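You operate a simulated robot arm through the tools that you are given. There is no shell and no other tool. Be economical: measure what you need, move in short steps, check, and stop when the job is done.

You are at the controls of a simulated robot arm. One attempt, no reset.

TASK
Pack up: push the yellow stool into the painted square, stack red, then blue on it, show CLOSED.
Fine: the fourth stool ends where it stood; slide the wall sign's cover to show CLOSED.

It is judged by the outcome, as a careful person would: the job done as asked, and still so three seconds after it is handed in. It fails if anything else is knocked over, pushed out of place, dropped, spilled or broken. Lids that push on must go on centred and level and be pressed home; caps that screw on are set level and turned clockwise until they are tight.

THE ROBOT
A 7-joint arm with a two-finger parallel gripper on a trunk, on a base that drives. Base frame: it is fixed to the floor where the robot stands at the start and does not move with it; the origin is under the middle of the robot, x ahead of it, y to its left, z up; the surface under the hand at the start is at about z = 480. Lengths are in mm, angles in rad, forces in N, time in s.
With the tool pointing down near the work surface it reaches from about 480 to 920 mm from the robot's upright axis, wherever it stands. Its first joint turns from -2.007 to 2.007 rad. Places, roughly: sign slider [-1300, -400, 1300]. Payload 3.91 kg.
The TCP is the grasp point between the finger pads, 30 mm short of the fingertips. In the tool frame z runs along the fingers and y along their closing line. Largest opening 110 mm; finger width 20, thickness 10; the body of the gripper, 48 by 112 mm, starts 55 mm behind the TCP.
Orientation is told as [roll, pitch, yaw] about the base's x, y, z axes, in that order, counted from this pose: with the fingers straight down and closing along the base's y, the tool's x points along the base's -x, its y along +y and its z along -z.

THE INTERFACE
- The arm moves only by the tool jog_arm. Its argument "deltas" is a list of rows, each an object of numbers (a shift or turn left out is 0, a gripper value left out holds the last): "dx", "dy", "dz": the shift along the tool's x, y, z in units of 250 mm (1.0 is 250 mm); "rx", "ry", "rz": the turn, a rotation vector about the tool's x, y, z in units of 120 degrees (1.0 is 120 degrees); "jaw": the finger opening in mm, from 0 to 110. In form: [{"dx": .., "dy": .., "dz": .., "rx": .., "ry": .., "rz": .., "jaw": ..}, ...]. A call has 1 to 10 rows; each row is the pose to reach, as a shift and turn from the pose commanded when the call began, along the tool's axes at that moment. A call with a number of a shift or a turn outside -1 to 1 is refused whole. Each row takes 0.2 s and may step no farther than 50 mm and 0.15 rad from the row before; otherwise, or with a gripper value out of range, the whole call is refused. A pose out of reach is approached as far as the arm can. The call stops where the force on the tool passes 90 N (or 10 N more than at its start, if that is more) or the arm is blocked; 0.2 s more then pass. Each finger travels about 153 mm/s and halts on what it meets, pressing with about 32 N; the grip force reading is that of the motor and also rises with nothing between the fingers. The clock runs only during rows and for 0.2 s after the last one: add rows that repeat a pose to give the fingers time. It gives the time, the measured TCP pose, the force on the tool (base axes), the opening and the grip force at its end, in the units of the frame above (readings bear some noise), with the torque about the TCP (base axes, N m) and any sound that the robot's microphone picked up.
- Cameras (640 x 400 px; columns grow to the right, rows downward): "scene" is now at [203.7, 211.2, 897.9]; the picture's right is [0.04, -1.00, 0.00], its down [-0.93, -0.03, -0.37] and it looks along [0.37, 0.01, -0.93] (base axes); focal length 214 px, centre (320, 200). "wrist" rides on the gripper at [72, 17, -103] in the tool frame; the picture's right is [-0.23, 0.97, 0.00], its down [-0.76, -0.18, -0.62] and it looks along [-0.61, -0.14, 0.78] (tool axes); focal length 222 px, centre (320, 200). There is no depth. A picture from a camera that has moved, and an enlarged one, comes with that camera's place and axes in the base frame and with its lens. The place of the scene camera against the robot may be out by one fixed shift of up to 12 mm in any direction.
- snapshot(camera): a new picture of that camera. It takes no simulated time.
- raise_lower(by): slides the trunk up (or, below 0, down) by that many mm; the arm and the scene camera ride with it, the base frame stays. It gives what a move gives, with no picture.
- base_move(legs): drives the robot by 1 to 6 legs, each [ahead, left, turn to the left] in mm, mm and rad, along the robot's own axes; the way and the turn of a leg run together, so that a leg with both is an arc; at most 1500 mm and 3.142 rad a leg. The arm and the cameras ride along, it lands a little off, and it stops where it bumps. It gives what a move gives.
- turn_head(pan, tilt): turns the head with the scene camera to pan (to the left, within 1.396 rad either way) and tilt (down, from -0.506 to 1.204), counted from straight ahead of the robot. It gives what a move gives.
- inspect(camera, box): a new picture of the part [left, top, right, bottom] of that camera's present view, enlarged. It takes no simulated time.
- job_done(): hands the job in; it is judged then, once.

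Go step by step. Nothing tells you exact positions but the pictures and the camera data: compare them with the known pose of the tool, close in by small moves and look again before you grip or let go. The budget is 120 turns and 78 pictures, counting those below and the enlarged ones. Unless the task says otherwise, let go and move clear before handing in, and close with one line.

The tools are called after ">>>" by a JSON object that holds its "method" and its "body". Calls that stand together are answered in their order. jog_arm: Moves the arm, as the interface text tells. Its arguments: {"type":"object","properties":{"deltas":{"type":"array","items":{"type":"object","properties":{"dx":{"type":"number"},"dy":{"type":"number"},"dz":{"type":"number"},"rx":{"type":"number"},"ry":{"type":"number"},"rz":{"type":"number"},"jaw":{"type":"number"}}}}},"required":["deltas"]} The other tools are called the same way: raise_lower (by) slides the trunk up or down; base_move (legs) drives the base; turn_head (pan, tilt) turns the head that bears the scene camera; snapshot (camera) takes a picture; inspect (camera, box) takes an enlarged picture of a part of a camera's view; job_done () hands the job in.

At the start:

```text
time_s: 0.0
tcp_pos: [625.0, -233.1, 849.9]
ee_rot: [0.0, 0.001, 0.0]
ft_force: [0.4, 0.2, 0.0]
moment: [0.0, 0.01, -0.03]
finger_gap: 109.8
gripper_force: 0.0
trunk travel left (down, up): [-275.0, 715.0]
robot x, y, heading: [2.3, 1.5, -0.001]
head pan, tilt: [0.037, 1.19]
```

scene: 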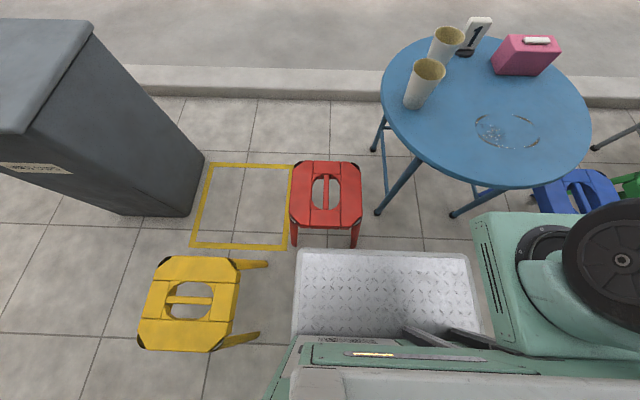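
wrist: 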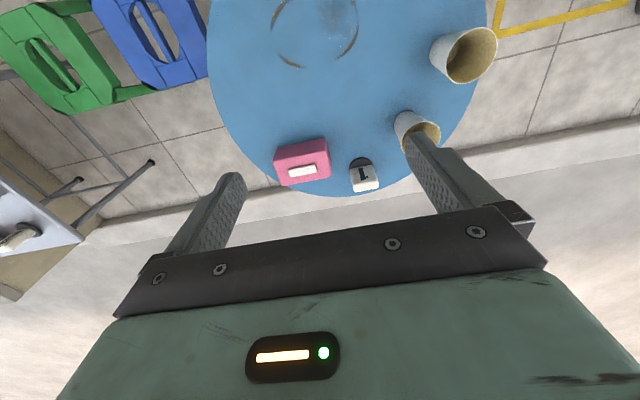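

I see the yellow stool near (147, 547), the painted square around (530, 560), red near (483, 193), and blue and green to the right by the table. First I'll look around with the head.

>>> {"method": "turn_head", "body": {"pan": -0.9, "tilt": 0.8}}

>>> {"method": "snapshot", "body": {"camera": "scene"}}

>>> {"method": "turn_head", "body": {"pan": 0.6, "tilt": 0.9}}

>>> {"method": "snapshot", "body": {"camera": "scene"}}

```text
time_s: 1.2
tcp_pos: [624.8, -233.5, 849.7]
ee_rot: [0.0, 0.001, 0.0]
ft_force: [-0.2, 0.3, 0.1]
moment: [0.0, -0.01, 0.03]
finger_gap: 110.1
gripper_force: 0.1
trunk travel left (down, up): [-275.0, 715.0]
robot x, y, heading: [0.7, 1.7, -0.003]
head pan, tilt: [-0.901, 0.799]
```

```text
75 pictures are left
camera scene: at [197.2, 146.0, 925.0], right [-0.78, -0.62, 0.0], down [-0.45, 0.56, -0.7], along [0.43, -0.55, -0.72], focal length 214 px, centre (320, 200)
```

scene: 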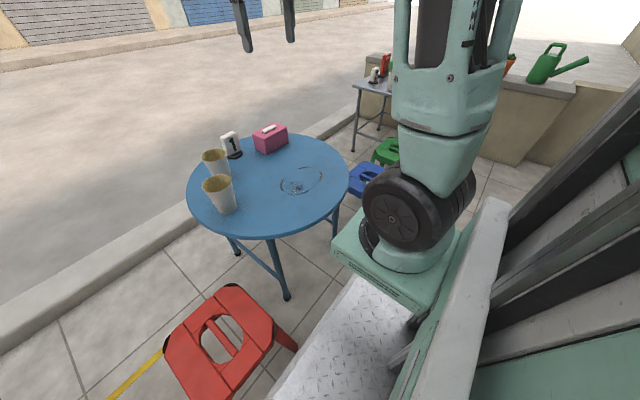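

```text
time_s: 2.8
tcp_pos: [623.7, -233.1, 849.9]
ee_rot: [0.0, 0.0, 0.001]
ft_force: [-0.8, -0.2, -0.3]
moment: [0.01, 0.02, -0.01]
finger_gap: 110.1
gripper_force: 0.1
trunk travel left (down, up): [-275.0, 715.0]
robot x, y, heading: [0.3, 0.8, 0.004]
head pan, tilt: [0.6, 0.901]
```

```text
74 pictures are left
camera scene: at [209.4, 251.8, 917.1], right [0.56, -0.83, 0.0], down [-0.65, -0.44, -0.62], along [0.51, 0.35, -0.78], focal length 214 px, centre (320, 200)
```

scene: 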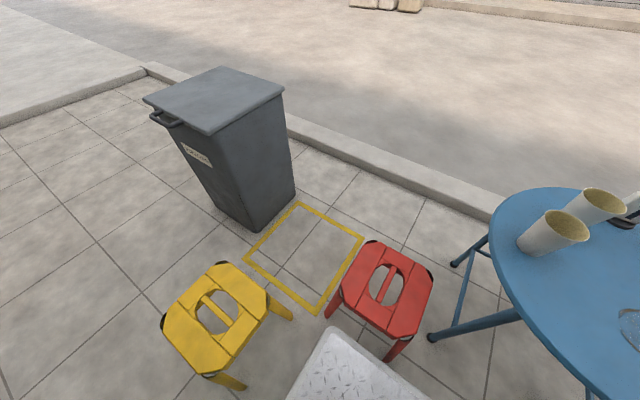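

The layout is clear at the front; next I'll check the surroundings, my own footprint, and the wall sign.

>>> {"method": "turn_head", "body": {"pan": 1.39, "tilt": 0.6}}

>>> {"method": "snapshot", "body": {"camera": "scene"}}

>>> {"method": "turn_head", "body": {"pan": -1.39, "tilt": 0.6}}

>>> {"method": "snapshot", "body": {"camera": "scene"}}

```text
time_s: 4.0
tcp_pos: [624.8, -233.1, 849.3]
ee_rot: [-0.002, 0.001, -0.001]
ft_force: [-0.3, 0.1, 0.7]
moment: [0.02, 0.01, 0.0]
finger_gap: 110.0
gripper_force: 0.0
trunk travel left (down, up): [-275.0, 715.0]
robot x, y, heading: [-2.2, -2.4, 0.005]
head pan, tilt: [1.389, 0.6]
```

```text
73 pictures are left
camera scene: at [163.1, 296.1, 941.9], right [0.98, -0.18, 0.0], down [-0.1, -0.56, -0.82], along [0.15, 0.81, -0.57], focal length 214 px, centre (320, 200)
```

scene: 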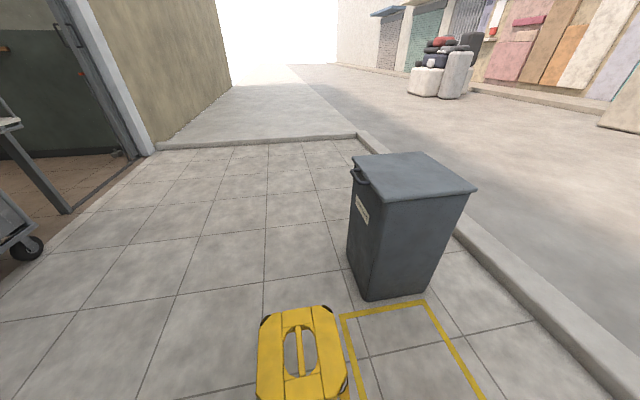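

```text
time_s: 6.4
tcp_pos: [623.8, -234.0, 849.1]
ee_rot: [0.001, 0.0, 0.001]
ft_force: [0.2, 0.6, -0.3]
moment: [0.0, -0.02, 0.01]
finger_gap: 110.0
gripper_force: 0.1
trunk travel left (down, up): [-275.0, 715.0]
robot x, y, heading: [0.6, 1.2, -0.003]
head pan, tilt: [-1.389, 0.6]
```

```text
72 pictures are left
camera scene: at [163.0, 122.2, 941.9], right [-0.98, -0.18, 0.0], down [-0.1, 0.56, -0.83], along [0.15, -0.81, -0.56], focal length 214 px, centre (320, 200)
```

scene: 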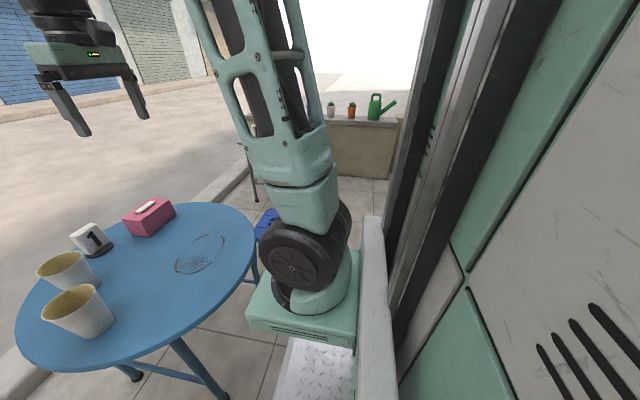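

Wall is near x≈-1380, so there should be room behind. I'll back up in small steps to bring the yellow stool in front of the arm.

>>> {"method": "base_move", "body": {"legs": [[-200, 0, 0]]}}

>>> {"method": "turn_head", "body": {"pan": 0.3, "tilt": 1.2}}

>>> {"method": "snapshot", "body": {"camera": "scene"}}

```text
time_s: 8.0
tcp_pos: [424.2, -232.2, 849.1]
ee_rot: [0.0, 0.001, 0.002]
ft_force: [-0.7, 0.9, -0.6]
moment: [-0.04, 0.0, 0.04]
finger_gap: 110.3
gripper_force: 0.1
trunk travel left (down, up): [-275.0, 715.0]
robot x, y, heading: [-200.8, 0.1, 0.002]
head pan, tilt: [-1.389, 0.6]
```

```text
time_s: 9.7
tcp_pos: [424.8, -233.3, 849.8]
ee_rot: [0.0, 0.0, 0.0]
ft_force: [-0.1, 0.3, -0.1]
moment: [0.0, 0.02, 0.02]
finger_gap: 110.0
gripper_force: 0.0
trunk travel left (down, up): [-275.0, 715.0]
robot x, y, heading: [-201.7, 1.4, 0.003]
head pan, tilt: [0.3, 1.201]
```

```text
71 pictures are left
camera scene: at [-0.1, 225.7, 897.3], right [0.3, -0.96, 0.0], down [-0.89, -0.28, -0.36], along [0.35, 0.11, -0.93], focal length 214 px, centre (320, 200)
```

scene: 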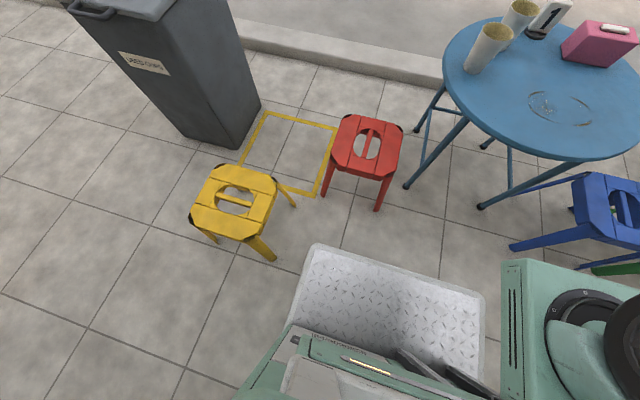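

Yellow centre is about (154, 570), seat height ~255. I'll back up a bit more, then bring the hand high over the yellow stool.

>>> {"method": "base_move", "body": {"legs": [[-150, 0, 0]]}}

>>> {"method": "jog_arm", "body": {"deltas": [{"dy": 0.2}, {"dy": 0.4}, {"dy": 0.6}, {"dy": 0.8}, {"dy": 1.0}]}}

>>> {"method": "jog_arm", "body": {"deltas": [{"dy": 0.2}, {"dy": 0.4}, {"dy": 0.6}, {"dy": 0.8}, {"dy": 1.0}]}}

>>> {"method": "snapshot", "body": {"camera": "wrist"}}

>>> {"method": "snapshot", "body": {"camera": "scene"}}

```text
time_s: 11.1
tcp_pos: [274.7, -234.2, 848.1]
ee_rot: [0.001, 0.0, 0.0]
ft_force: [-0.2, -0.7, 0.0]
moment: [0.01, -0.04, -0.01]
finger_gap: 109.9
gripper_force: 0.1
trunk travel left (down, up): [-275.0, 715.0]
robot x, y, heading: [-349.7, 1.0, -0.003]
head pan, tilt: [0.3, 1.201]
```

```text
time_s: 12.3
tcp_pos: [272.9, 20.3, 852.9]
ee_rot: [0.001, -0.001, -0.002]
ft_force: [0.7, 0.3, -1.0]
moment: [0.01, 0.0, 0.04]
finger_gap: 110.1
gripper_force: 0.0
trunk travel left (down, up): [-275.0, 715.0]
robot x, y, heading: [-349.0, 0.6, -0.001]
head pan, tilt: [0.3, 1.201]
```

```text
time_s: 13.5
tcp_pos: [272.1, 267.3, 851.9]
ee_rot: [-0.001, -0.001, -0.002]
ft_force: [-0.1, -0.2, -0.5]
moment: [0.01, 0.01, -0.02]
finger_gap: 109.9
gripper_force: 0.1
trunk travel left (down, up): [-275.0, 715.0]
robot x, y, heading: [-352.2, 1.6, -0.002]
head pan, tilt: [0.3, 1.201]
```

```text
70 pictures are left
camera wrist: at [198.6, 284.1, 955.0], right [0.23, 0.97, 0.0], down [0.76, -0.18, 0.62], along [0.61, -0.14, -0.78], focal length 222 px, centre (320, 200)
```

wrist: 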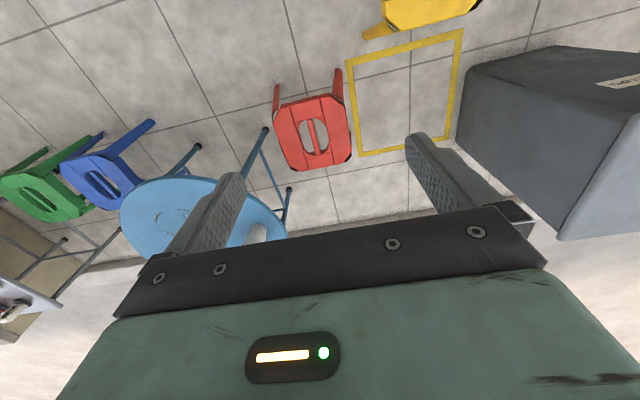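

```text
69 pictures are left
camera scene: at [-149.5, 225.2, 897.4], right [0.29, -0.96, 0.0], down [-0.89, -0.27, -0.36], along [0.35, 0.11, -0.93], focal length 214 px, centre (320, 200)
```

scene: 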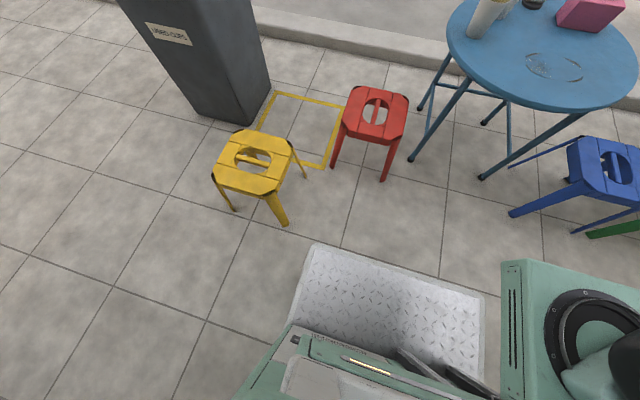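

The wrist view is informative. I'll turn the hand 90° and move it toward the yellow stool to look at its handle bar.

>>> {"method": "jog_arm", "body": {"deltas": [{"dx": 0.045, "dy": 0.08, "rz": -0.07}, {"dx": 0.09, "dy": 0.16, "rz": -0.14}, {"dx": 0.135, "dy": 0.24, "rz": -0.21}, {"dx": 0.18, "dy": 0.32, "rz": -0.28}, {"dx": 0.225, "dy": 0.4, "rz": -0.35}, {"dx": 0.27, "dy": 0.48, "rz": -0.42}, {"dx": 0.315, "dy": 0.56, "rz": -0.49}, {"dx": 0.36, "dy": 0.64, "rz": -0.56}, {"dx": 0.405, "dy": 0.72, "rz": -0.63}, {"dx": 0.45, "dy": 0.8, "rz": -0.7}]}}

>>> {"method": "jog_arm", "body": {"deltas": [{"rz": -0.05}]}}

>>> {"method": "snapshot", "body": {"camera": "wrist"}}

```text
time_s: 15.7
tcp_pos: [152.0, 449.6, 839.5]
ee_rot: [0.0, 0.001, 1.467]
ft_force: [-0.1, 0.0, 0.7]
moment: [0.02, 0.02, 0.01]
finger_gap: 109.7
gripper_force: 0.1
out of reach, approached as far as the arm can: row 9, 10
trunk travel left (down, up): [-275.0, 715.0]
robot x, y, heading: [-350.1, -0.8, -0.005]
head pan, tilt: [0.3, 1.201]
```

```text
time_s: 16.1
tcp_pos: [151.9, 449.8, 839.7]
ee_rot: [0.001, 0.0, 1.575]
ft_force: [-0.4, 0.4, -0.1]
moment: [0.02, -0.04, 0.02]
finger_gap: 110.2
gripper_force: 0.0
trunk travel left (down, up): [-275.0, 715.0]
robot x, y, heading: [-350.2, -2.3, -0.0]
head pan, tilt: [0.3, 1.201]
```

```text
68 pictures are left
camera wrist: at [133.8, 377.3, 941.6], right [-0.97, 0.23, 0.0], down [0.18, 0.76, 0.62], along [0.14, 0.61, -0.78], focal length 222 px, centre (320, 200)
```

wrist: 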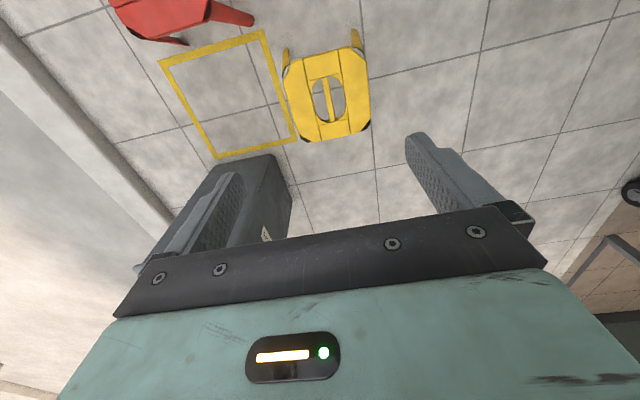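

Yellow's bar runs along y at about (148, 563); the square is about x 325–725, y 356–754, centred at (525, 555). I'll lower the trunk and centre over the bar.

>>> {"method": "raise_lower", "body": {"by": -250}}

>>> {"method": "jog_arm", "body": {"deltas": [{"dx": -0.1}, {"dx": -0.2}, {"dx": -0.3}, {"dx": -0.4}, {"dx": -0.45}]}}

>>> {"method": "snapshot", "body": {"camera": "wrist"}}

```text
time_s: 18.7
tcp_pos: [152.6, 449.7, 589.8]
ee_rot: [0.0, 0.001, 1.571]
ft_force: [-0.7, -0.4, -0.3]
moment: [-0.02, -0.02, -0.02]
finger_gap: 109.8
gripper_force: 0.2
trunk travel left (down, up): [-25.0, 965.0]
robot x, y, heading: [-348.1, -1.0, -0.005]
head pan, tilt: [0.3, 1.201]
```

```text
time_s: 19.9
tcp_pos: [120.8, 481.5, 550.4]
ee_rot: [-0.001, 0.0, 1.571]
ft_force: [-0.1, 0.1, 0.4]
moment: [-0.01, 0.02, -0.01]
finger_gap: 109.9
gripper_force: 0.0
out of reach, approached as far as the arm can: row 1, 2, 3, 4, 5
trunk travel left (down, up): [-25.0, 965.0]
robot x, y, heading: [-350.8, -0.4, -0.0]
head pan, tilt: [0.3, 1.201]
```

```text
67 pictures are left
camera wrist: at [102.1, 410.0, 653.0], right [-0.97, 0.23, 0.0], down [0.18, 0.76, 0.62], along [0.14, 0.61, -0.78], focal length 222 px, centre (320, 200)
```

wrist: 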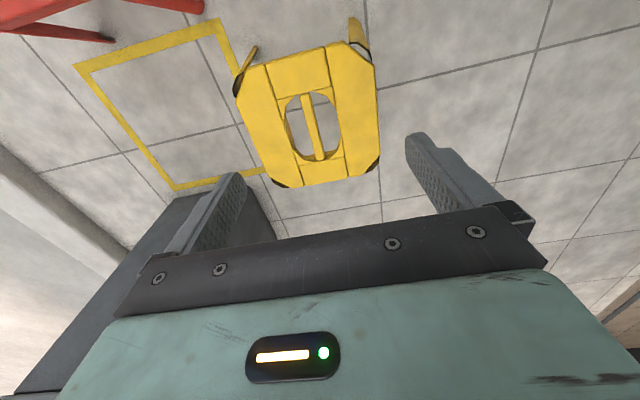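

Reach is short at this height. I'll go down first, then over.

>>> {"method": "jog_arm", "body": {"deltas": [{"dz": 0.2}, {"dz": 0.4}, {"dz": 0.5}, {"dz": 0.5, "dx": -0.1}, {"dz": 0.5, "dx": -0.2, "dy": -0.05}, {"dz": 0.5, "dx": -0.3, "dy": -0.1}]}}

>>> {"method": "snapshot", "body": {"camera": "wrist"}}

```text
time_s: 21.3
tcp_pos: [139.7, 527.2, 422.0]
ee_rot: [-0.001, 0.0, 1.571]
ft_force: [0.3, 0.4, 0.7]
moment: [0.0, 0.0, -0.01]
finger_gap: 110.0
gripper_force: 0.2
out of reach, approached as far as the arm can: row 5, 6
trunk travel left (down, up): [-25.0, 965.0]
robot x, y, heading: [-349.9, -4.6, 0.001]
head pan, tilt: [0.3, 1.201]
```

```text
66 pictures are left
camera wrist: at [120.9, 455.2, 523.9], right [-0.97, 0.23, 0.0], down [0.18, 0.76, 0.62], along [0.14, 0.61, -0.78], focal length 222 px, centre (320, 200)
```

wrist: 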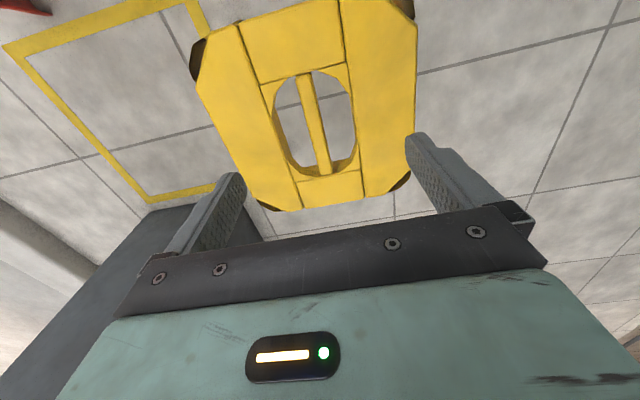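

I'll move closer above the bar with a 62 mm opening and check again.

>>> {"method": "jog_arm", "body": {"deltas": [{"dz": 0.15, "jaw": 62}, {"dz": 0.3}, {"dz": 0.3, "dx": -0.06, "dy": -0.025}, {"dz": 0.3, "dx": -0.124, "dy": -0.05}]}}

>>> {"method": "snapshot", "body": {"camera": "wrist"}}

>>> {"method": "turn_head", "body": {"pan": 0.6, "tilt": 0.7}}

>>> {"method": "snapshot", "body": {"camera": "scene"}}

```text
time_s: 22.3
tcp_pos: [146.5, 540.6, 343.4]
ee_rot: [0.0, 0.001, 1.57]
ft_force: [0.2, 0.7, 0.7]
moment: [0.0, 0.02, 0.03]
finger_gap: 62.0
gripper_force: 0.1
out of reach, approached as far as the arm can: row 4
trunk travel left (down, up): [-25.0, 965.0]
robot x, y, heading: [-352.6, -3.6, -0.004]
head pan, tilt: [0.3, 1.201]
```

```text
65 pictures are left
camera wrist: at [127.6, 468.8, 446.7], right [-0.97, 0.23, 0.0], down [0.18, 0.76, 0.62], along [0.14, 0.61, -0.78], focal length 222 px, centre (320, 200)
```

wrist: 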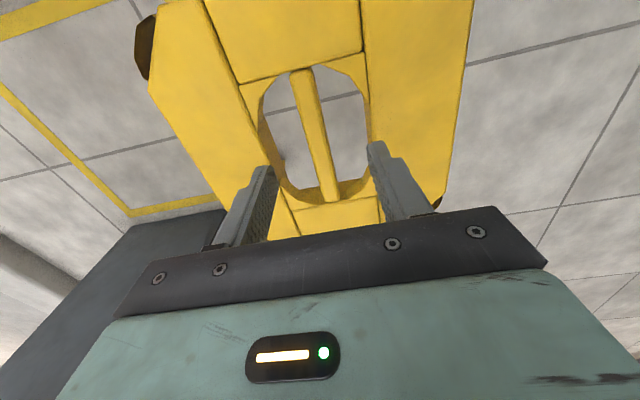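

```text
time_s: 23.2
tcp_pos: [145.8, 541.3, 344.8]
ee_rot: [-0.001, 0.0, 1.57]
ft_force: [-0.4, 0.6, 0.1]
moment: [0.02, -0.02, 0.0]
finger_gap: 62.2
gripper_force: 0.0
trunk travel left (down, up): [-25.0, 965.0]
robot x, y, heading: [-350.1, -0.2, 0.002]
head pan, tilt: [0.6, 0.7]
```

```text
64 pictures are left
camera scene: at [-132.9, 256.8, 683.2], right [0.56, -0.83, 0.0], down [-0.53, -0.36, -0.76], along [0.63, 0.43, -0.64], focal length 214 px, centre (320, 200)
```

scene: 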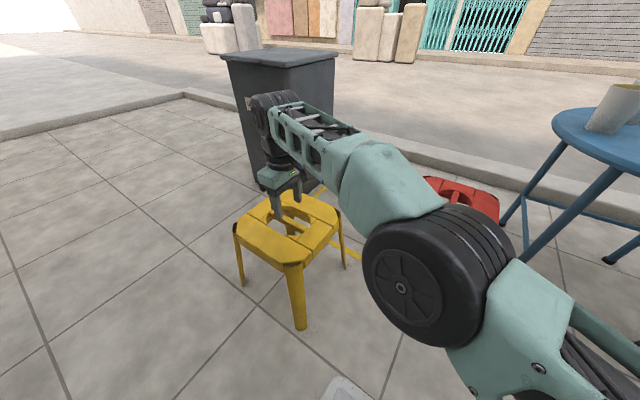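

Arm is at its reach limit 17 mm short, so I'll nudge the base left and slightly ahead.

>>> {"method": "base_move", "body": {"legs": [[4, 20, 0]]}}

>>> {"method": "jog_arm", "body": {"deltas": [{"dz": 0.1}, {"dz": 0.16}]}}

>>> {"method": "snapshot", "body": {"camera": "wrist"}}

>>> {"method": "inspect", "body": {"camera": "scene", "box": [210, 150, 370, 250]}}

```text
time_s: 24.0
tcp_pos: [149.8, 561.0, 344.4]
ee_rot: [0.0, -0.001, 1.57]
ft_force: [0.1, -0.2, 0.3]
moment: [0.0, 0.01, 0.03]
finger_gap: 61.9
gripper_force: 0.1
trunk travel left (down, up): [-25.0, 965.0]
robot x, y, heading: [-345.2, 18.5, -0.005]
head pan, tilt: [0.6, 0.7]
```

```text
time_s: 24.6
tcp_pos: [151.0, 561.1, 303.5]
ee_rot: [0.0, 0.001, 1.57]
ft_force: [0.1, 0.8, 0.2]
moment: [-0.01, 0.0, 0.04]
finger_gap: 62.1
gripper_force: 0.1
trunk travel left (down, up): [-25.0, 965.0]
robot x, y, heading: [-346.6, 21.1, -0.002]
head pan, tilt: [0.6, 0.7]
```

```text
63 pictures are left
camera wrist: at [132.3, 488.9, 406.6], right [-0.97, 0.23, 0.0], down [0.18, 0.76, 0.62], along [0.14, 0.61, -0.78], focal length 222 px, centre (320, 200)
```

wrist: 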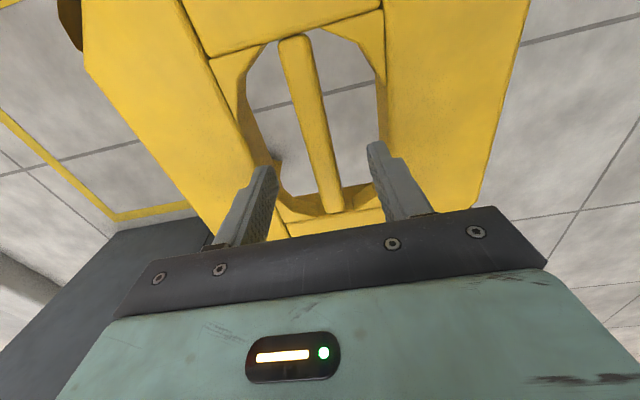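

```text
4.00 times, centred on (290, 200) of scene
camera zoom: at [-128.9, 276.8, 683.3], right [0.56, -0.83, 0.0], down [-0.53, -0.36, -0.76], along [0.63, 0.43, -0.64], focal length 858 px, centre (440, 200)
```

zoom: 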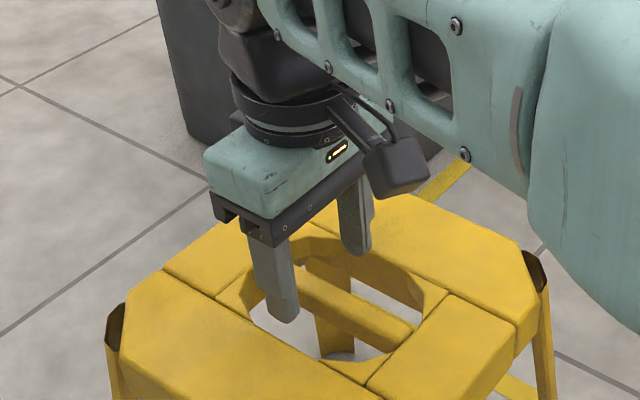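

Fingers straddle the bar and sit over the opening. I'll descend slowly and check.

>>> {"method": "jog_arm", "body": {"deltas": [{"dz": 0.06}, {"dz": 0.12}, {"dz": 0.18}]}}

>>> {"method": "inspect", "body": {"camera": "scene", "box": [210, 150, 370, 250]}}

```text
time_s: 25.4
tcp_pos: [153.0, 562.2, 271.2]
ee_rot: [-0.009, -0.014, 1.568]
ft_force: [-7.2, -17.0, 61.4]
moment: [-0.42, -2.71, -0.77]
finger_gap: 59.0
gripper_force: 0.1
trunk travel left (down, up): [-25.0, 965.0]
robot x, y, heading: [-348.5, 18.7, -0.001]
head pan, tilt: [0.6, 0.7]
```

```text
4.00 times, centred on (290, 200) of scene
camera zoom: at [-129.7, 275.6, 685.4], right [0.56, -0.83, 0.0], down [-0.53, -0.36, -0.77], along [0.63, 0.43, -0.64], focal length 858 px, centre (440, 200)
```

zoom: 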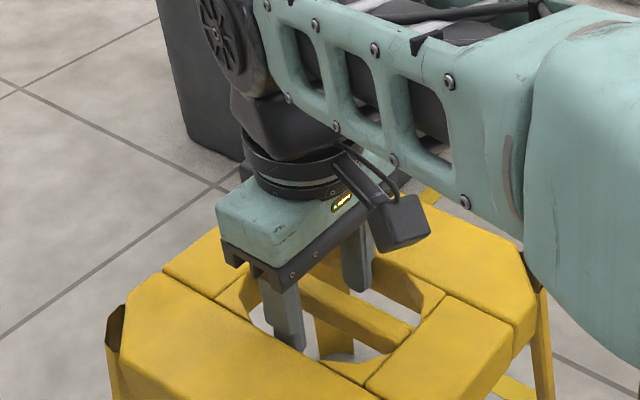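

The +x finger touched the opening's rim; I'll lift slightly, narrow the opening to 44 mm and go down again.

>>> {"method": "jog_arm", "body": {"deltas": [{"dz": -0.08}, {"dz": -0.12, "jaw": 44}, {"dz": -0.12, "jaw": 44}]}}

>>> {"method": "jog_arm", "body": {"deltas": [{"dz": 0.06}, {"dz": 0.12}, {"dz": 0.18}]}}

>>> {"method": "inspect", "body": {"camera": "scene", "box": [210, 150, 370, 250]}}

```text
time_s: 26.2
tcp_pos: [150.1, 562.4, 287.6]
ee_rot: [0.001, 0.002, 1.571]
ft_force: [-0.3, 0.3, -0.3]
moment: [0.0, -0.02, 0.0]
finger_gap: 43.7
gripper_force: 0.0
trunk travel left (down, up): [-25.0, 965.0]
robot x, y, heading: [-344.6, 19.9, -0.007]
head pan, tilt: [0.6, 0.7]
```

```text
time_s: 27.0
tcp_pos: [149.7, 562.4, 244.7]
ee_rot: [0.0, 0.0, 1.569]
ft_force: [0.2, -0.1, -0.2]
moment: [0.0, -0.03, 0.0]
finger_gap: 44.1
gripper_force: 0.0
trunk travel left (down, up): [-25.0, 965.0]
robot x, y, heading: [-348.3, 22.0, -0.001]
head pan, tilt: [0.6, 0.7]
```

```text
4.00 times, centred on (290, 200) of scene
camera zoom: at [-128.9, 276.7, 683.3], right [0.56, -0.83, 0.0], down [-0.53, -0.36, -0.76], along [0.63, 0.43, -0.64], focal length 858 px, centre (440, 200)
```

zoom: 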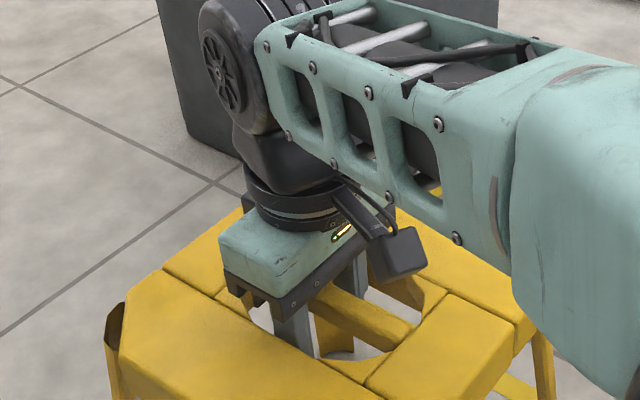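

Fingers are through the opening around the bar. Going 10 mm lower, then closing.

>>> {"method": "jog_arm", "body": {"deltas": [{"dz": 0.04}, {"dz": 0.04, "jaw": 10}, {"dz": 0.04, "jaw": 10}, {"dz": 0.04, "jaw": 10}]}}

>>> {"method": "jog_arm", "body": {"deltas": [{"dz": -0.015}, {"dz": -0.03}, {"dz": -0.045}, {"dz": -0.06}]}}

>>> {"method": "snapshot", "body": {"camera": "scene"}}

```text
time_s: 28.0
tcp_pos: [149.7, 562.2, 235.0]
ee_rot: [0.0, 0.0, 1.569]
ft_force: [2.0, -0.3, 0.2]
moment: [0.16, 0.04, 0.16]
finger_gap: 17.9
gripper_force: 31.9
trunk travel left (down, up): [-25.0, 965.0]
robot x, y, heading: [-345.6, 19.1, -0.001]
head pan, tilt: [0.6, 0.7]
```

```text
time_s: 29.0
tcp_pos: [150.5, 561.3, 249.1]
ee_rot: [0.001, 0.0, 1.57]
ft_force: [-0.6, -0.2, -6.6]
moment: [0.07, 0.0, 0.04]
finger_gap: 18.0
gripper_force: 32.0
trunk travel left (down, up): [-25.0, 965.0]
robot x, y, heading: [-344.6, 21.1, -0.005]
head pan, tilt: [0.6, 0.7]
```

```text
59 pictures are left
camera scene: at [-128.8, 276.9, 683.2], right [0.56, -0.83, 0.0], down [-0.53, -0.36, -0.76], along [0.63, 0.43, -0.64], focal length 214 px, centre (320, 200)
```

scene: 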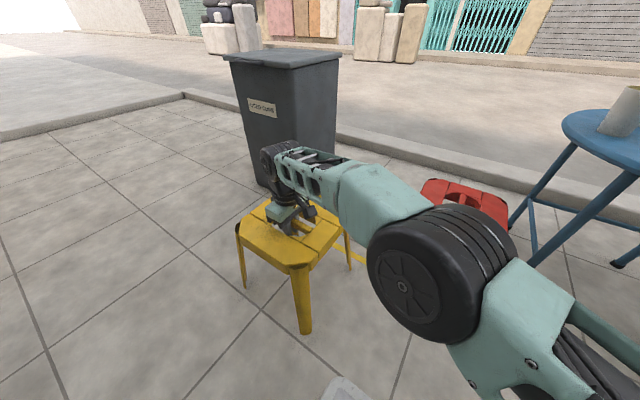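

Yellow is lifted (about 0.7 kg). Driving ahead to carry it into the square.

>>> {"method": "base_move", "body": {"legs": [[375, -6, 0]]}}

>>> {"method": "snapshot", "body": {"camera": "scene"}}

>>> {"method": "snapshot", "body": {"camera": "wrist"}}

```text
time_s: 31.4
tcp_pos: [518.1, 558.7, 247.7]
ee_rot: [0.002, 0.003, 1.578]
ft_force: [-0.3, -0.2, -7.1]
moment: [0.03, 0.03, 0.05]
finger_gap: 17.7
gripper_force: 31.6
trunk travel left (down, up): [-25.0, 965.0]
robot x, y, heading: [27.7, 12.8, 0.006]
head pan, tilt: [0.6, 0.7]
stopped in leg 1: the robot was blocked; the commanded pose is now the measured one
```

```text
58 pictures are left
camera scene: at [242.9, 273.5, 683.2], right [0.57, -0.82, 0.0], down [-0.53, -0.37, -0.76], along [0.63, 0.44, -0.64], focal length 214 px, centre (320, 200)
```

scene: 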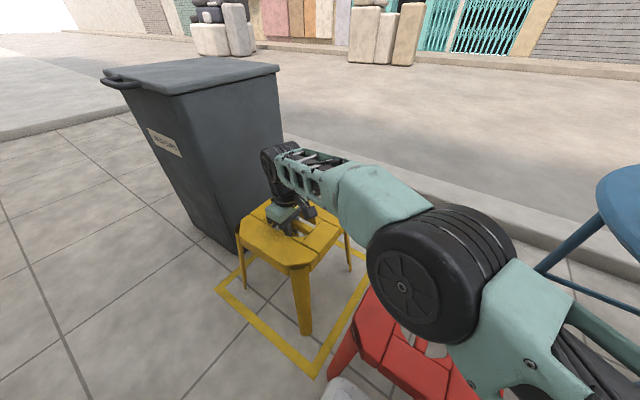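

```text
57 pictures are left
camera wrist: at [501.5, 487.2, 349.5], right [-0.98, 0.22, 0.0], down [0.17, 0.77, 0.62], along [0.14, 0.6, -0.78], focal length 222 px, centre (320, 200)
```

wrist: 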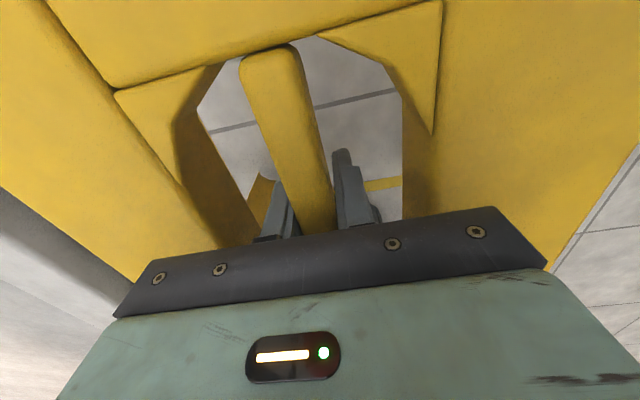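

The base just nudged the red stool (still to be moved), but yellow is well inside the square at (518, 559). Setting it down and releasing.

>>> {"method": "jog_arm", "body": {"deltas": [{"dz": 0.02}, {"dz": 0.04}, {"dz": 0.052}, {"dz": 0.052, "jaw": 44}, {"dz": 0.052, "jaw": 44}]}}

>>> {"method": "jog_arm", "body": {"deltas": [{"dz": -0.15}, {"dz": -0.3}, {"dz": -0.45}, {"dz": -0.6}]}}

>>> {"method": "base_move", "body": {"legs": [[-60, 0, 0]]}}

>>> {"method": "snapshot", "body": {"camera": "wrist"}}

>>> {"method": "snapshot", "body": {"camera": "scene"}}

```text
time_s: 32.6
tcp_pos: [519.8, 560.4, 235.2]
ee_rot: [0.001, 0.002, 1.579]
ft_force: [0.5, -0.1, 0.3]
moment: [0.0, 0.03, 0.03]
finger_gap: 44.1
gripper_force: 0.0
trunk travel left (down, up): [-25.0, 965.0]
robot x, y, heading: [29.9, 15.3, 0.007]
head pan, tilt: [0.6, 0.7]
```

```text
time_s: 33.6
tcp_pos: [517.3, 552.1, 384.7]
ee_rot: [0.0, 0.001, 1.576]
ft_force: [-0.5, 0.4, -0.5]
moment: [-0.02, 0.0, 0.02]
finger_gap: 44.1
gripper_force: 0.0
out of reach, approached as far as the arm can: row 4
trunk travel left (down, up): [-25.0, 965.0]
robot x, y, heading: [29.8, 15.1, 0.005]
head pan, tilt: [0.6, 0.7]
```

```text
time_s: 34.6
tcp_pos: [457.3, 551.1, 383.5]
ee_rot: [0.0, 0.001, 1.579]
ft_force: [0.1, -0.3, -0.4]
moment: [0.02, -0.03, 0.0]
finger_gap: 44.0
gripper_force: 0.2
trunk travel left (down, up): [-25.0, 965.0]
robot x, y, heading: [-32.4, 9.9, 0.009]
head pan, tilt: [0.6, 0.7]
```

```text
56 pictures are left
camera wrist: at [438.2, 478.9, 486.9], right [-0.98, 0.22, 0.0], down [0.17, 0.76, 0.62], along [0.14, 0.61, -0.78], focal length 222 px, centre (320, 200)
```

wrist: 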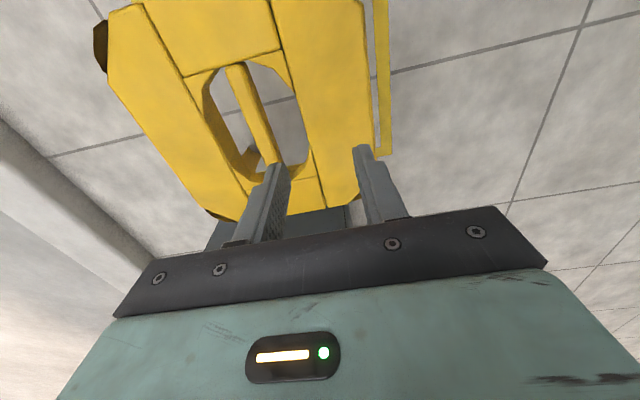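

```text
55 pictures are left
camera scene: at [182.0, 272.9, 683.3], right [0.57, -0.82, 0.0], down [-0.53, -0.37, -0.76], along [0.63, 0.44, -0.64], focal length 214 px, centre (320, 200)
```

scene: 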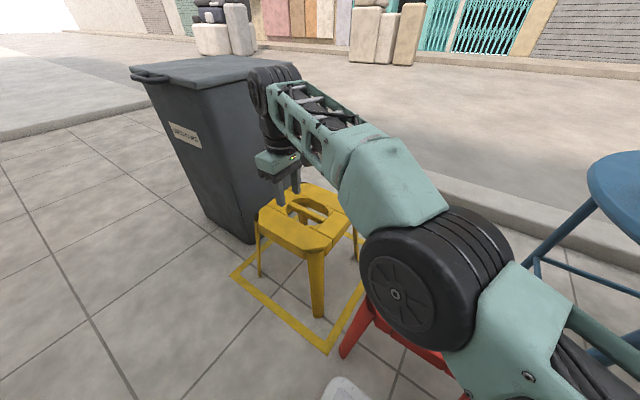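

Yellow stands in the square around (520, 557). Now raise the trunk, turn the hand back to yaw 0 and move above the red stool.

>>> {"method": "raise_lower", "body": {"by": 200}}

>>> {"method": "jog_arm", "body": {"deltas": [{"dx": 0.1, "rz": 0.07}, {"dx": 0.2, "rz": 0.14}, {"dx": 0.3, "rz": 0.21}, {"dx": 0.4, "rz": 0.28}, {"dx": 0.5, "rz": 0.35}, {"dx": 0.6, "rz": 0.42}, {"dx": 0.7, "rz": 0.49}, {"dx": 0.8, "rz": 0.56}, {"dx": 0.9, "rz": 0.63}, {"dx": 1.0, "rz": 0.7}]}}

>>> {"method": "snapshot", "body": {"camera": "wrist"}}

```text
time_s: 36.8
tcp_pos: [456.1, 551.1, 584.4]
ee_rot: [0.0, 0.002, 1.578]
ft_force: [0.0, 0.3, 0.5]
moment: [-0.01, 0.0, 0.01]
finger_gap: 44.2
gripper_force: 0.0
trunk travel left (down, up): [-225.0, 765.0]
robot x, y, heading: [-31.8, 13.1, 0.008]
head pan, tilt: [0.6, 0.7]
```

```text
time_s: 39.0
tcp_pos: [575.4, 476.4, 615.4]
ee_rot: [-0.002, 0.001, 0.11]
ft_force: [0.0, -0.1, 0.5]
moment: [0.01, 0.0, -0.01]
finger_gap: 43.9
gripper_force: 0.0
out of reach, approached as far as the arm can: row 1, 2, 3, 4, 5, 6, 7, 8, 9, 10
trunk travel left (down, up): [-225.0, 765.0]
robot x, y, heading: [-32.7, 11.8, 0.011]
head pan, tilt: [0.6, 0.7]
```

```text
54 pictures are left
camera wrist: at [500.8, 487.1, 718.1], right [0.12, 0.99, 0.0], down [0.78, -0.09, 0.62], along [0.62, -0.08, -0.78], focal length 222 px, centre (320, 200)
```

wrist: 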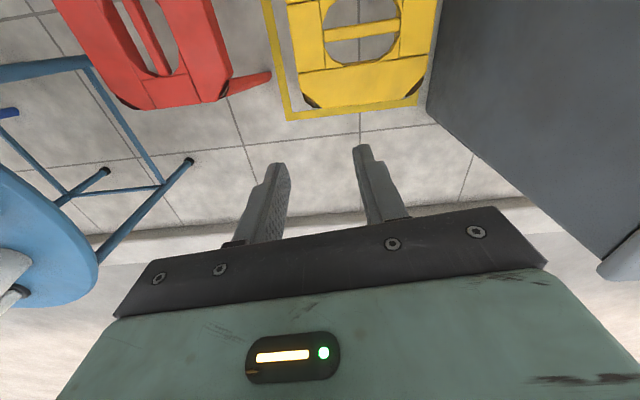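

>>> {"method": "jog_arm", "body": {"deltas": [{"dx": 0.08, "dy": -0.16, "rz": 0.05}, {"dx": 0.16, "dy": -0.33, "rz": 0.053}, {"dx": 0.24, "dy": -0.5, "rz": 0.053}, {"dx": 0.32, "dy": -0.67, "rz": 0.053}, {"dx": 0.4, "dy": -0.84, "rz": 0.053}, {"dx": 0.46, "dy": -1.0, "rz": 0.053}]}}

>>> {"method": "snapshot", "body": {"camera": "wrist"}}

```text
time_s: 40.4
tcp_pos: [624.9, 419.2, 675.2]
ee_rot: [-0.001, 0.003, 0.002]
ft_force: [0.7, -0.4, 0.1]
moment: [-0.02, 0.02, -0.02]
finger_gap: 43.6
gripper_force: 0.0
out of reach, approached as far as the arm can: row 1, 2, 3, 4, 5, 6
trunk travel left (down, up): [-225.0, 765.0]
robot x, y, heading: [-31.0, 9.1, 0.006]
head pan, tilt: [0.6, 0.7]
```

```text
53 pictures are left
camera wrist: at [551.7, 436.3, 777.9], right [0.23, 0.97, 0.0], down [0.76, -0.18, 0.62], along [0.61, -0.14, -0.78], focal length 222 px, centre (320, 200)
```

wrist: 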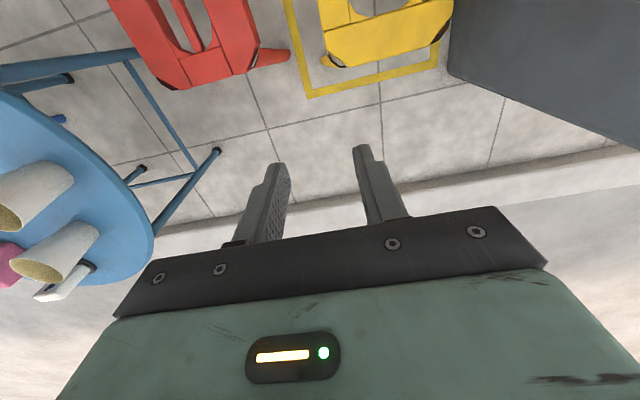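

The solver seems stuck on the reach boundary; I'll try a small move back toward the body and see how it responds.

>>> {"method": "jog_arm", "body": {"deltas": [{"dy": -0.1}, {"dy": -0.2}, {"dy": -0.3}]}}

```text
time_s: 41.2
tcp_pos: [662.0, 379.5, 692.1]
ee_rot: [-0.004, 0.002, -0.002]
ft_force: [-0.3, 0.2, 0.2]
moment: [0.02, 0.02, -0.01]
finger_gap: 44.0
gripper_force: 0.0
out of reach, approached as far as the arm can: row 1, 2, 3
trunk travel left (down, up): [-225.0, 765.0]
robot x, y, heading: [-36.3, 13.1, 0.006]
head pan, tilt: [0.6, 0.7]
```

>>> {"method": "turn_head", "body": {"pan": 0.4, "tilt": 0.5}}

>>> {"method": "snapshot", "body": {"camera": "scene"}}

```text
time_s: 41.9
tcp_pos: [661.0, 379.4, 691.8]
ee_rot: [-0.004, 0.001, -0.001]
ft_force: [-0.5, -1.0, -0.1]
moment: [-0.03, -0.01, 0.02]
finger_gap: 44.0
gripper_force: 0.1
trunk travel left (down, up): [-225.0, 765.0]
robot x, y, heading: [-34.6, 12.9, 0.001]
head pan, tilt: [0.4, 0.499]
```

```text
52 pictures are left
camera scene: at [195.8, 260.4, 900.9], right [0.4, -0.92, 0.0], down [-0.44, -0.19, -0.88], along [0.81, 0.35, -0.48], focal length 214 px, centre (320, 200)
```

scene: 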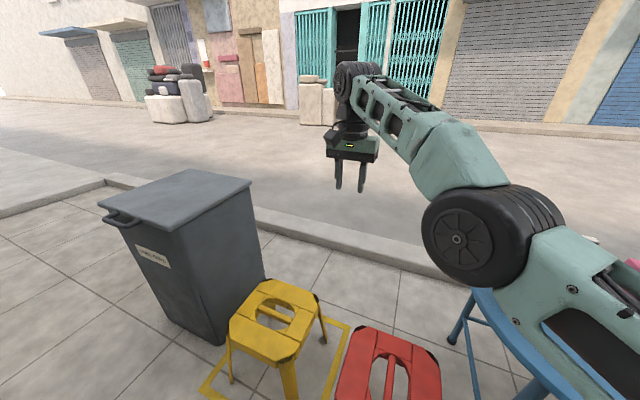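

>>> {"method": "jog_arm", "body": {"deltas": [{"dz": -0.1, "dx": 0.1}, {"dz": -0.2, "dx": 0.2}, {"dz": -0.2, "dx": 0.4}, {"dz": -0.2, "dx": 0.6}]}}

>>> {"method": "jog_arm", "body": {"deltas": [{"dy": -0.2}, {"dy": -0.4}, {"dy": -0.6}, {"dy": -0.6}]}}

```text
time_s: 42.9
tcp_pos: [543.9, 436.6, 757.9]
ee_rot: [-0.003, 0.004, -0.004]
ft_force: [0.9, -0.6, 0.2]
moment: [0.03, 0.04, 0.0]
finger_gap: 43.5
gripper_force: 0.0
out of reach, approached as far as the arm can: row 1, 2, 3, 4
trunk travel left (down, up): [-225.0, 765.0]
robot x, y, heading: [-32.7, 16.3, 0.006]
head pan, tilt: [0.4, 0.499]
```

```text
time_s: 43.9
tcp_pos: [591.3, 324.0, 776.4]
ee_rot: [0.028, 0.01, 0.002]
ft_force: [-0.3, -1.6, -1.3]
moment: [0.09, -0.03, 0.01]
finger_gap: 44.0
gripper_force: 0.0
out of reach, approached as far as the arm can: row 1, 2, 3
trunk travel left (down, up): [-225.0, 765.0]
robot x, y, heading: [-31.8, 14.0, 0.008]
head pan, tilt: [0.4, 0.499]
```

The arm came free. Continue toward a spot above red.

>>> {"method": "jog_arm", "body": {"deltas": [{"dx": 0.1, "dy": -0.12}, {"dx": 0.2, "dy": -0.25}, {"dx": 0.3, "dy": -0.38}, {"dx": 0.4, "dy": -0.5}, {"dx": 0.4, "dy": -0.5}]}}

>>> {"method": "snapshot", "body": {"camera": "wrist"}}

```text
time_s: 45.1
tcp_pos: [450.2, 161.9, 761.7]
ee_rot: [-0.001, -0.002, -0.001]
ft_force: [0.6, -0.2, 0.6]
moment: [0.0, -0.01, -0.03]
finger_gap: 43.6
gripper_force: 0.1
trunk travel left (down, up): [-225.0, 765.0]
robot x, y, heading: [-33.7, 15.1, 0.008]
head pan, tilt: [0.4, 0.499]
```

```text
51 pictures are left
camera wrist: at [374.8, 179.2, 863.5], right [0.23, 0.97, 0.0], down [0.76, -0.18, 0.62], along [0.61, -0.14, -0.78], focal length 222 px, centre (320, 200)
```

wrist: 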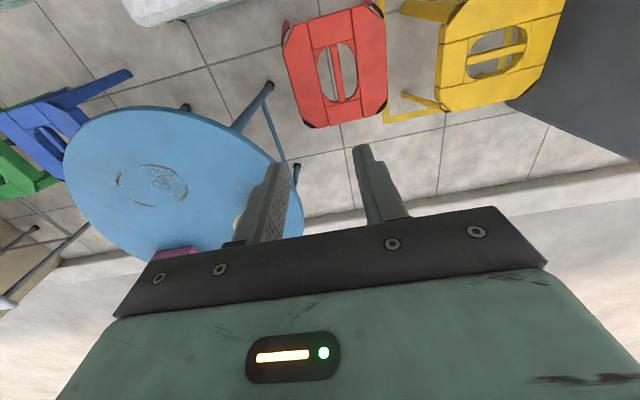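

Red's bar is about (486, 199), along x. Aligning and lowering the trunk.

>>> {"method": "jog_arm", "body": {"deltas": [{"dx": -0.07, "dy": 0.07}, {"dx": -0.144, "dy": 0.148}]}}

>>> {"method": "raise_lower", "body": {"by": -200}}

>>> {"method": "jog_arm", "body": {"deltas": [{"dz": 0.2}, {"dz": 0.4}, {"dz": 0.6}, {"dz": 0.7}]}}

>>> {"method": "snapshot", "body": {"camera": "wrist"}}

```text
time_s: 45.7
tcp_pos: [483.6, 201.1, 757.6]
ee_rot: [-0.002, -0.002, -0.002]
ft_force: [0.1, 0.0, -0.7]
moment: [0.0, -0.01, -0.03]
finger_gap: 43.7
gripper_force: 0.1
trunk travel left (down, up): [-225.0, 765.0]
robot x, y, heading: [-33.4, 14.1, 0.009]
head pan, tilt: [0.4, 0.499]
```

```text
time_s: 47.9
tcp_pos: [484.4, 200.3, 558.2]
ee_rot: [-0.001, 0.0, -0.001]
ft_force: [0.3, -0.7, 0.8]
moment: [-0.03, 0.0, 0.02]
finger_gap: 43.9
gripper_force: 0.1
trunk travel left (down, up): [-25.0, 965.0]
robot x, y, heading: [-35.5, 12.8, 0.008]
head pan, tilt: [0.4, 0.499]
```

```text
time_s: 48.9
tcp_pos: [483.6, 200.3, 382.0]
ee_rot: [-0.002, 0.001, -0.001]
ft_force: [-0.1, 0.4, 0.6]
moment: [-0.01, -0.02, 0.0]
finger_gap: 44.1
gripper_force: 0.1
trunk travel left (down, up): [-25.0, 965.0]
robot x, y, heading: [-29.6, 11.6, 0.003]
head pan, tilt: [0.4, 0.499]
```

```text
50 pictures are left
camera wrist: at [410.0, 217.2, 484.9], right [0.23, 0.97, 0.0], down [0.76, -0.18, 0.62], along [0.61, -0.14, -0.78], focal length 222 px, centre (320, 200)
```

wrist: 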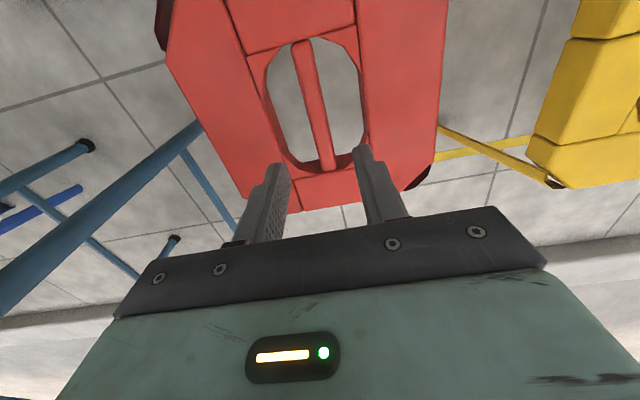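

Bar centre is at (486, 198); descending around it and gripping.

>>> {"method": "jog_arm", "body": {"deltas": [{"dz": 0.15, "dx": -0.008, "dy": -0.01}, {"dz": 0.3, "dx": -0.008, "dy": -0.01}, {"dz": 0.42, "dx": -0.008, "dy": -0.01}, {"dz": 0.5, "dx": -0.008, "dy": -0.01}, {"dz": 0.588, "dx": -0.008, "dy": -0.01}]}}

>>> {"method": "snapshot", "body": {"camera": "wrist"}}

```text
time_s: 50.1
tcp_pos: [486.1, 198.7, 235.9]
ee_rot: [-0.001, 0.0, 0.001]
ft_force: [-0.1, 0.6, 0.5]
moment: [-0.02, -0.01, -0.04]
finger_gap: 43.7
gripper_force: 0.0
trunk travel left (down, up): [-25.0, 965.0]
robot x, y, heading: [-32.5, 19.4, 0.0]
head pan, tilt: [0.4, 0.499]
```

```text
49 pictures are left
camera wrist: at [412.2, 214.7, 338.2], right [0.23, 0.97, 0.0], down [0.76, -0.18, 0.62], along [0.61, -0.14, -0.78], focal length 222 px, centre (320, 200)
```

wrist: 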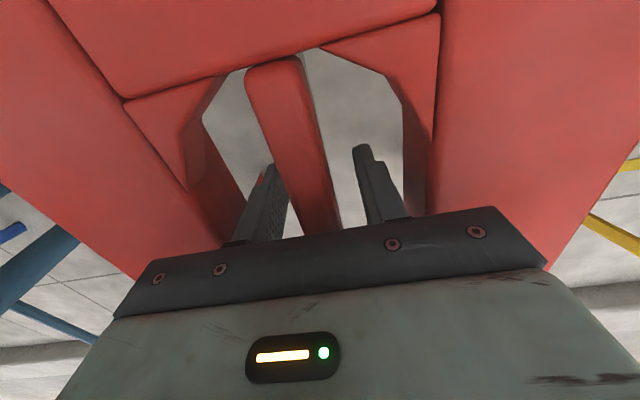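

I'll shift 7 mm to match where I held the yellow bar, then close and lift.

>>> {"method": "jog_arm", "body": {"deltas": [{"dx": -0.028}, {"dx": -0.028, "jaw": 10}, {"dx": -0.028, "jaw": 10}, {"dx": -0.028, "jaw": 10}]}}

>>> {"method": "snapshot", "body": {"camera": "wrist"}}

>>> {"method": "raise_lower", "body": {"by": 340}}

>>> {"method": "turn_head", "body": {"pan": 0.5, "tilt": 1.0}}

>>> {"method": "snapshot", "body": {"camera": "scene"}}

```text
time_s: 51.1
tcp_pos: [493.9, 197.7, 236.1]
ee_rot: [-0.002, -0.001, 0.001]
ft_force: [-0.9, 0.8, 0.4]
moment: [0.08, -0.39, 0.31]
finger_gap: 18.1
gripper_force: 31.8
trunk travel left (down, up): [-25.0, 965.0]
robot x, y, heading: [-34.0, 13.9, 0.006]
head pan, tilt: [0.4, 0.499]
```

```text
48 pictures are left
camera wrist: at [419.0, 215.1, 339.0], right [0.23, 0.97, 0.0], down [0.76, -0.18, 0.62], along [0.61, -0.14, -0.78], focal length 222 px, centre (320, 200)
```

wrist: 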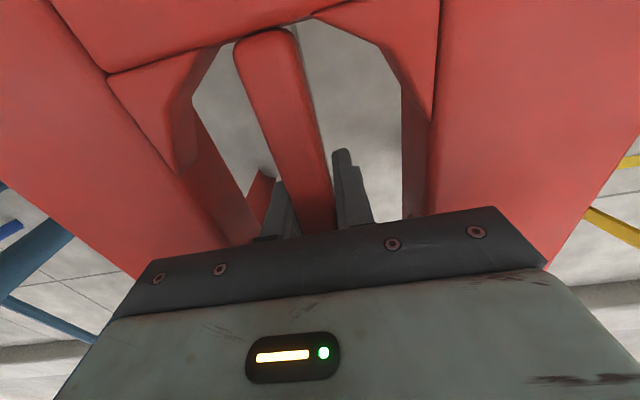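

```text
time_s: 54.4
tcp_pos: [493.5, 198.5, 576.6]
ee_rot: [-0.001, -0.001, 0.001]
ft_force: [0.0, -0.4, -7.3]
moment: [0.02, -0.08, 0.01]
finger_gap: 18.0
gripper_force: 32.7
trunk travel left (down, up): [-365.0, 625.0]
robot x, y, heading: [-31.6, 14.7, 0.008]
head pan, tilt: [0.4, 0.499]
```

```text
time_s: 55.4
tcp_pos: [493.8, 198.1, 577.3]
ee_rot: [-0.002, 0.0, -0.001]
ft_force: [0.0, 0.7, -6.5]
moment: [0.0, -0.08, 0.02]
finger_gap: 17.9
gripper_force: 32.0
trunk travel left (down, up): [-365.0, 625.0]
robot x, y, heading: [-38.7, 13.2, 0.003]
head pan, tilt: [0.499, 1.0]
```

```text
47 pictures are left
camera scene: at [173.4, 258.2, 999.9], right [0.48, -0.88, 0.0], down [-0.74, -0.41, -0.54], along [0.47, 0.26, -0.84], focal length 214 px, centre (320, 200)
```

scene: 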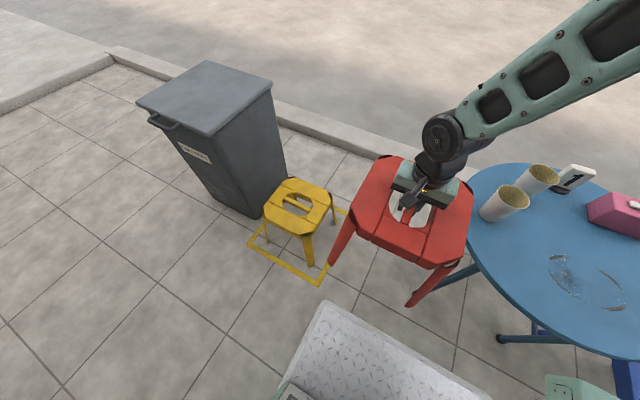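

Red is held about 11 mm ahead of its centre (from the moment). I'll drive left away from the table, then rotate the hand 90°.

>>> {"method": "base_move", "body": {"legs": [[12, 215, 0]]}}

>>> {"method": "jog_arm", "body": {"deltas": [{"rz": -0.07}, {"rz": -0.14}, {"rz": -0.21}, {"rz": -0.28}, {"rz": -0.35}, {"rz": -0.42}, {"rz": -0.49}, {"rz": -0.56}, {"rz": -0.63}, {"rz": -0.7}]}}

>>> {"method": "snapshot", "body": {"camera": "scene"}}

```text
time_s: 57.0
tcp_pos: [503.8, 416.0, 576.3]
ee_rot: [-0.004, 0.001, 0.002]
ft_force: [0.1, 0.1, -6.9]
moment: [0.02, -0.06, 0.01]
finger_gap: 18.0
gripper_force: 31.9
trunk travel left (down, up): [-365.0, 625.0]
robot x, y, heading: [-22.1, 230.8, 0.008]
head pan, tilt: [0.499, 1.0]
```

```text
time_s: 59.2
tcp_pos: [503.7, 415.8, 575.9]
ee_rot: [0.0, 0.002, 1.47]
ft_force: [0.3, 0.4, -6.9]
moment: [0.09, -0.02, -0.01]
finger_gap: 17.7
gripper_force: 31.7
trunk travel left (down, up): [-365.0, 625.0]
robot x, y, heading: [-27.0, 232.0, 0.005]
head pan, tilt: [0.499, 1.0]
```

```text
46 pictures are left
camera scene: at [183.5, 474.3, 999.8], right [0.49, -0.87, 0.0], down [-0.74, -0.41, -0.54], along [0.47, 0.26, -0.84], focal length 214 px, centre (320, 200)
```

scene: 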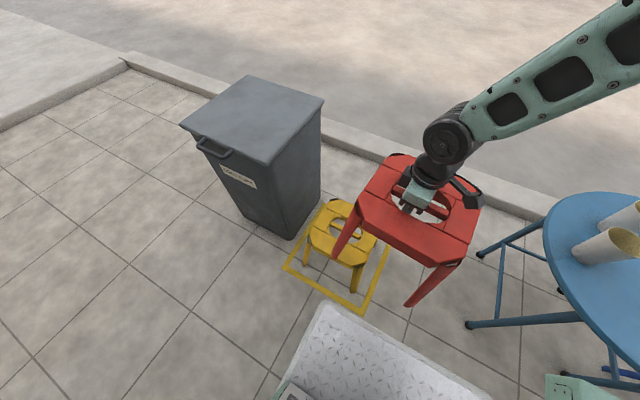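

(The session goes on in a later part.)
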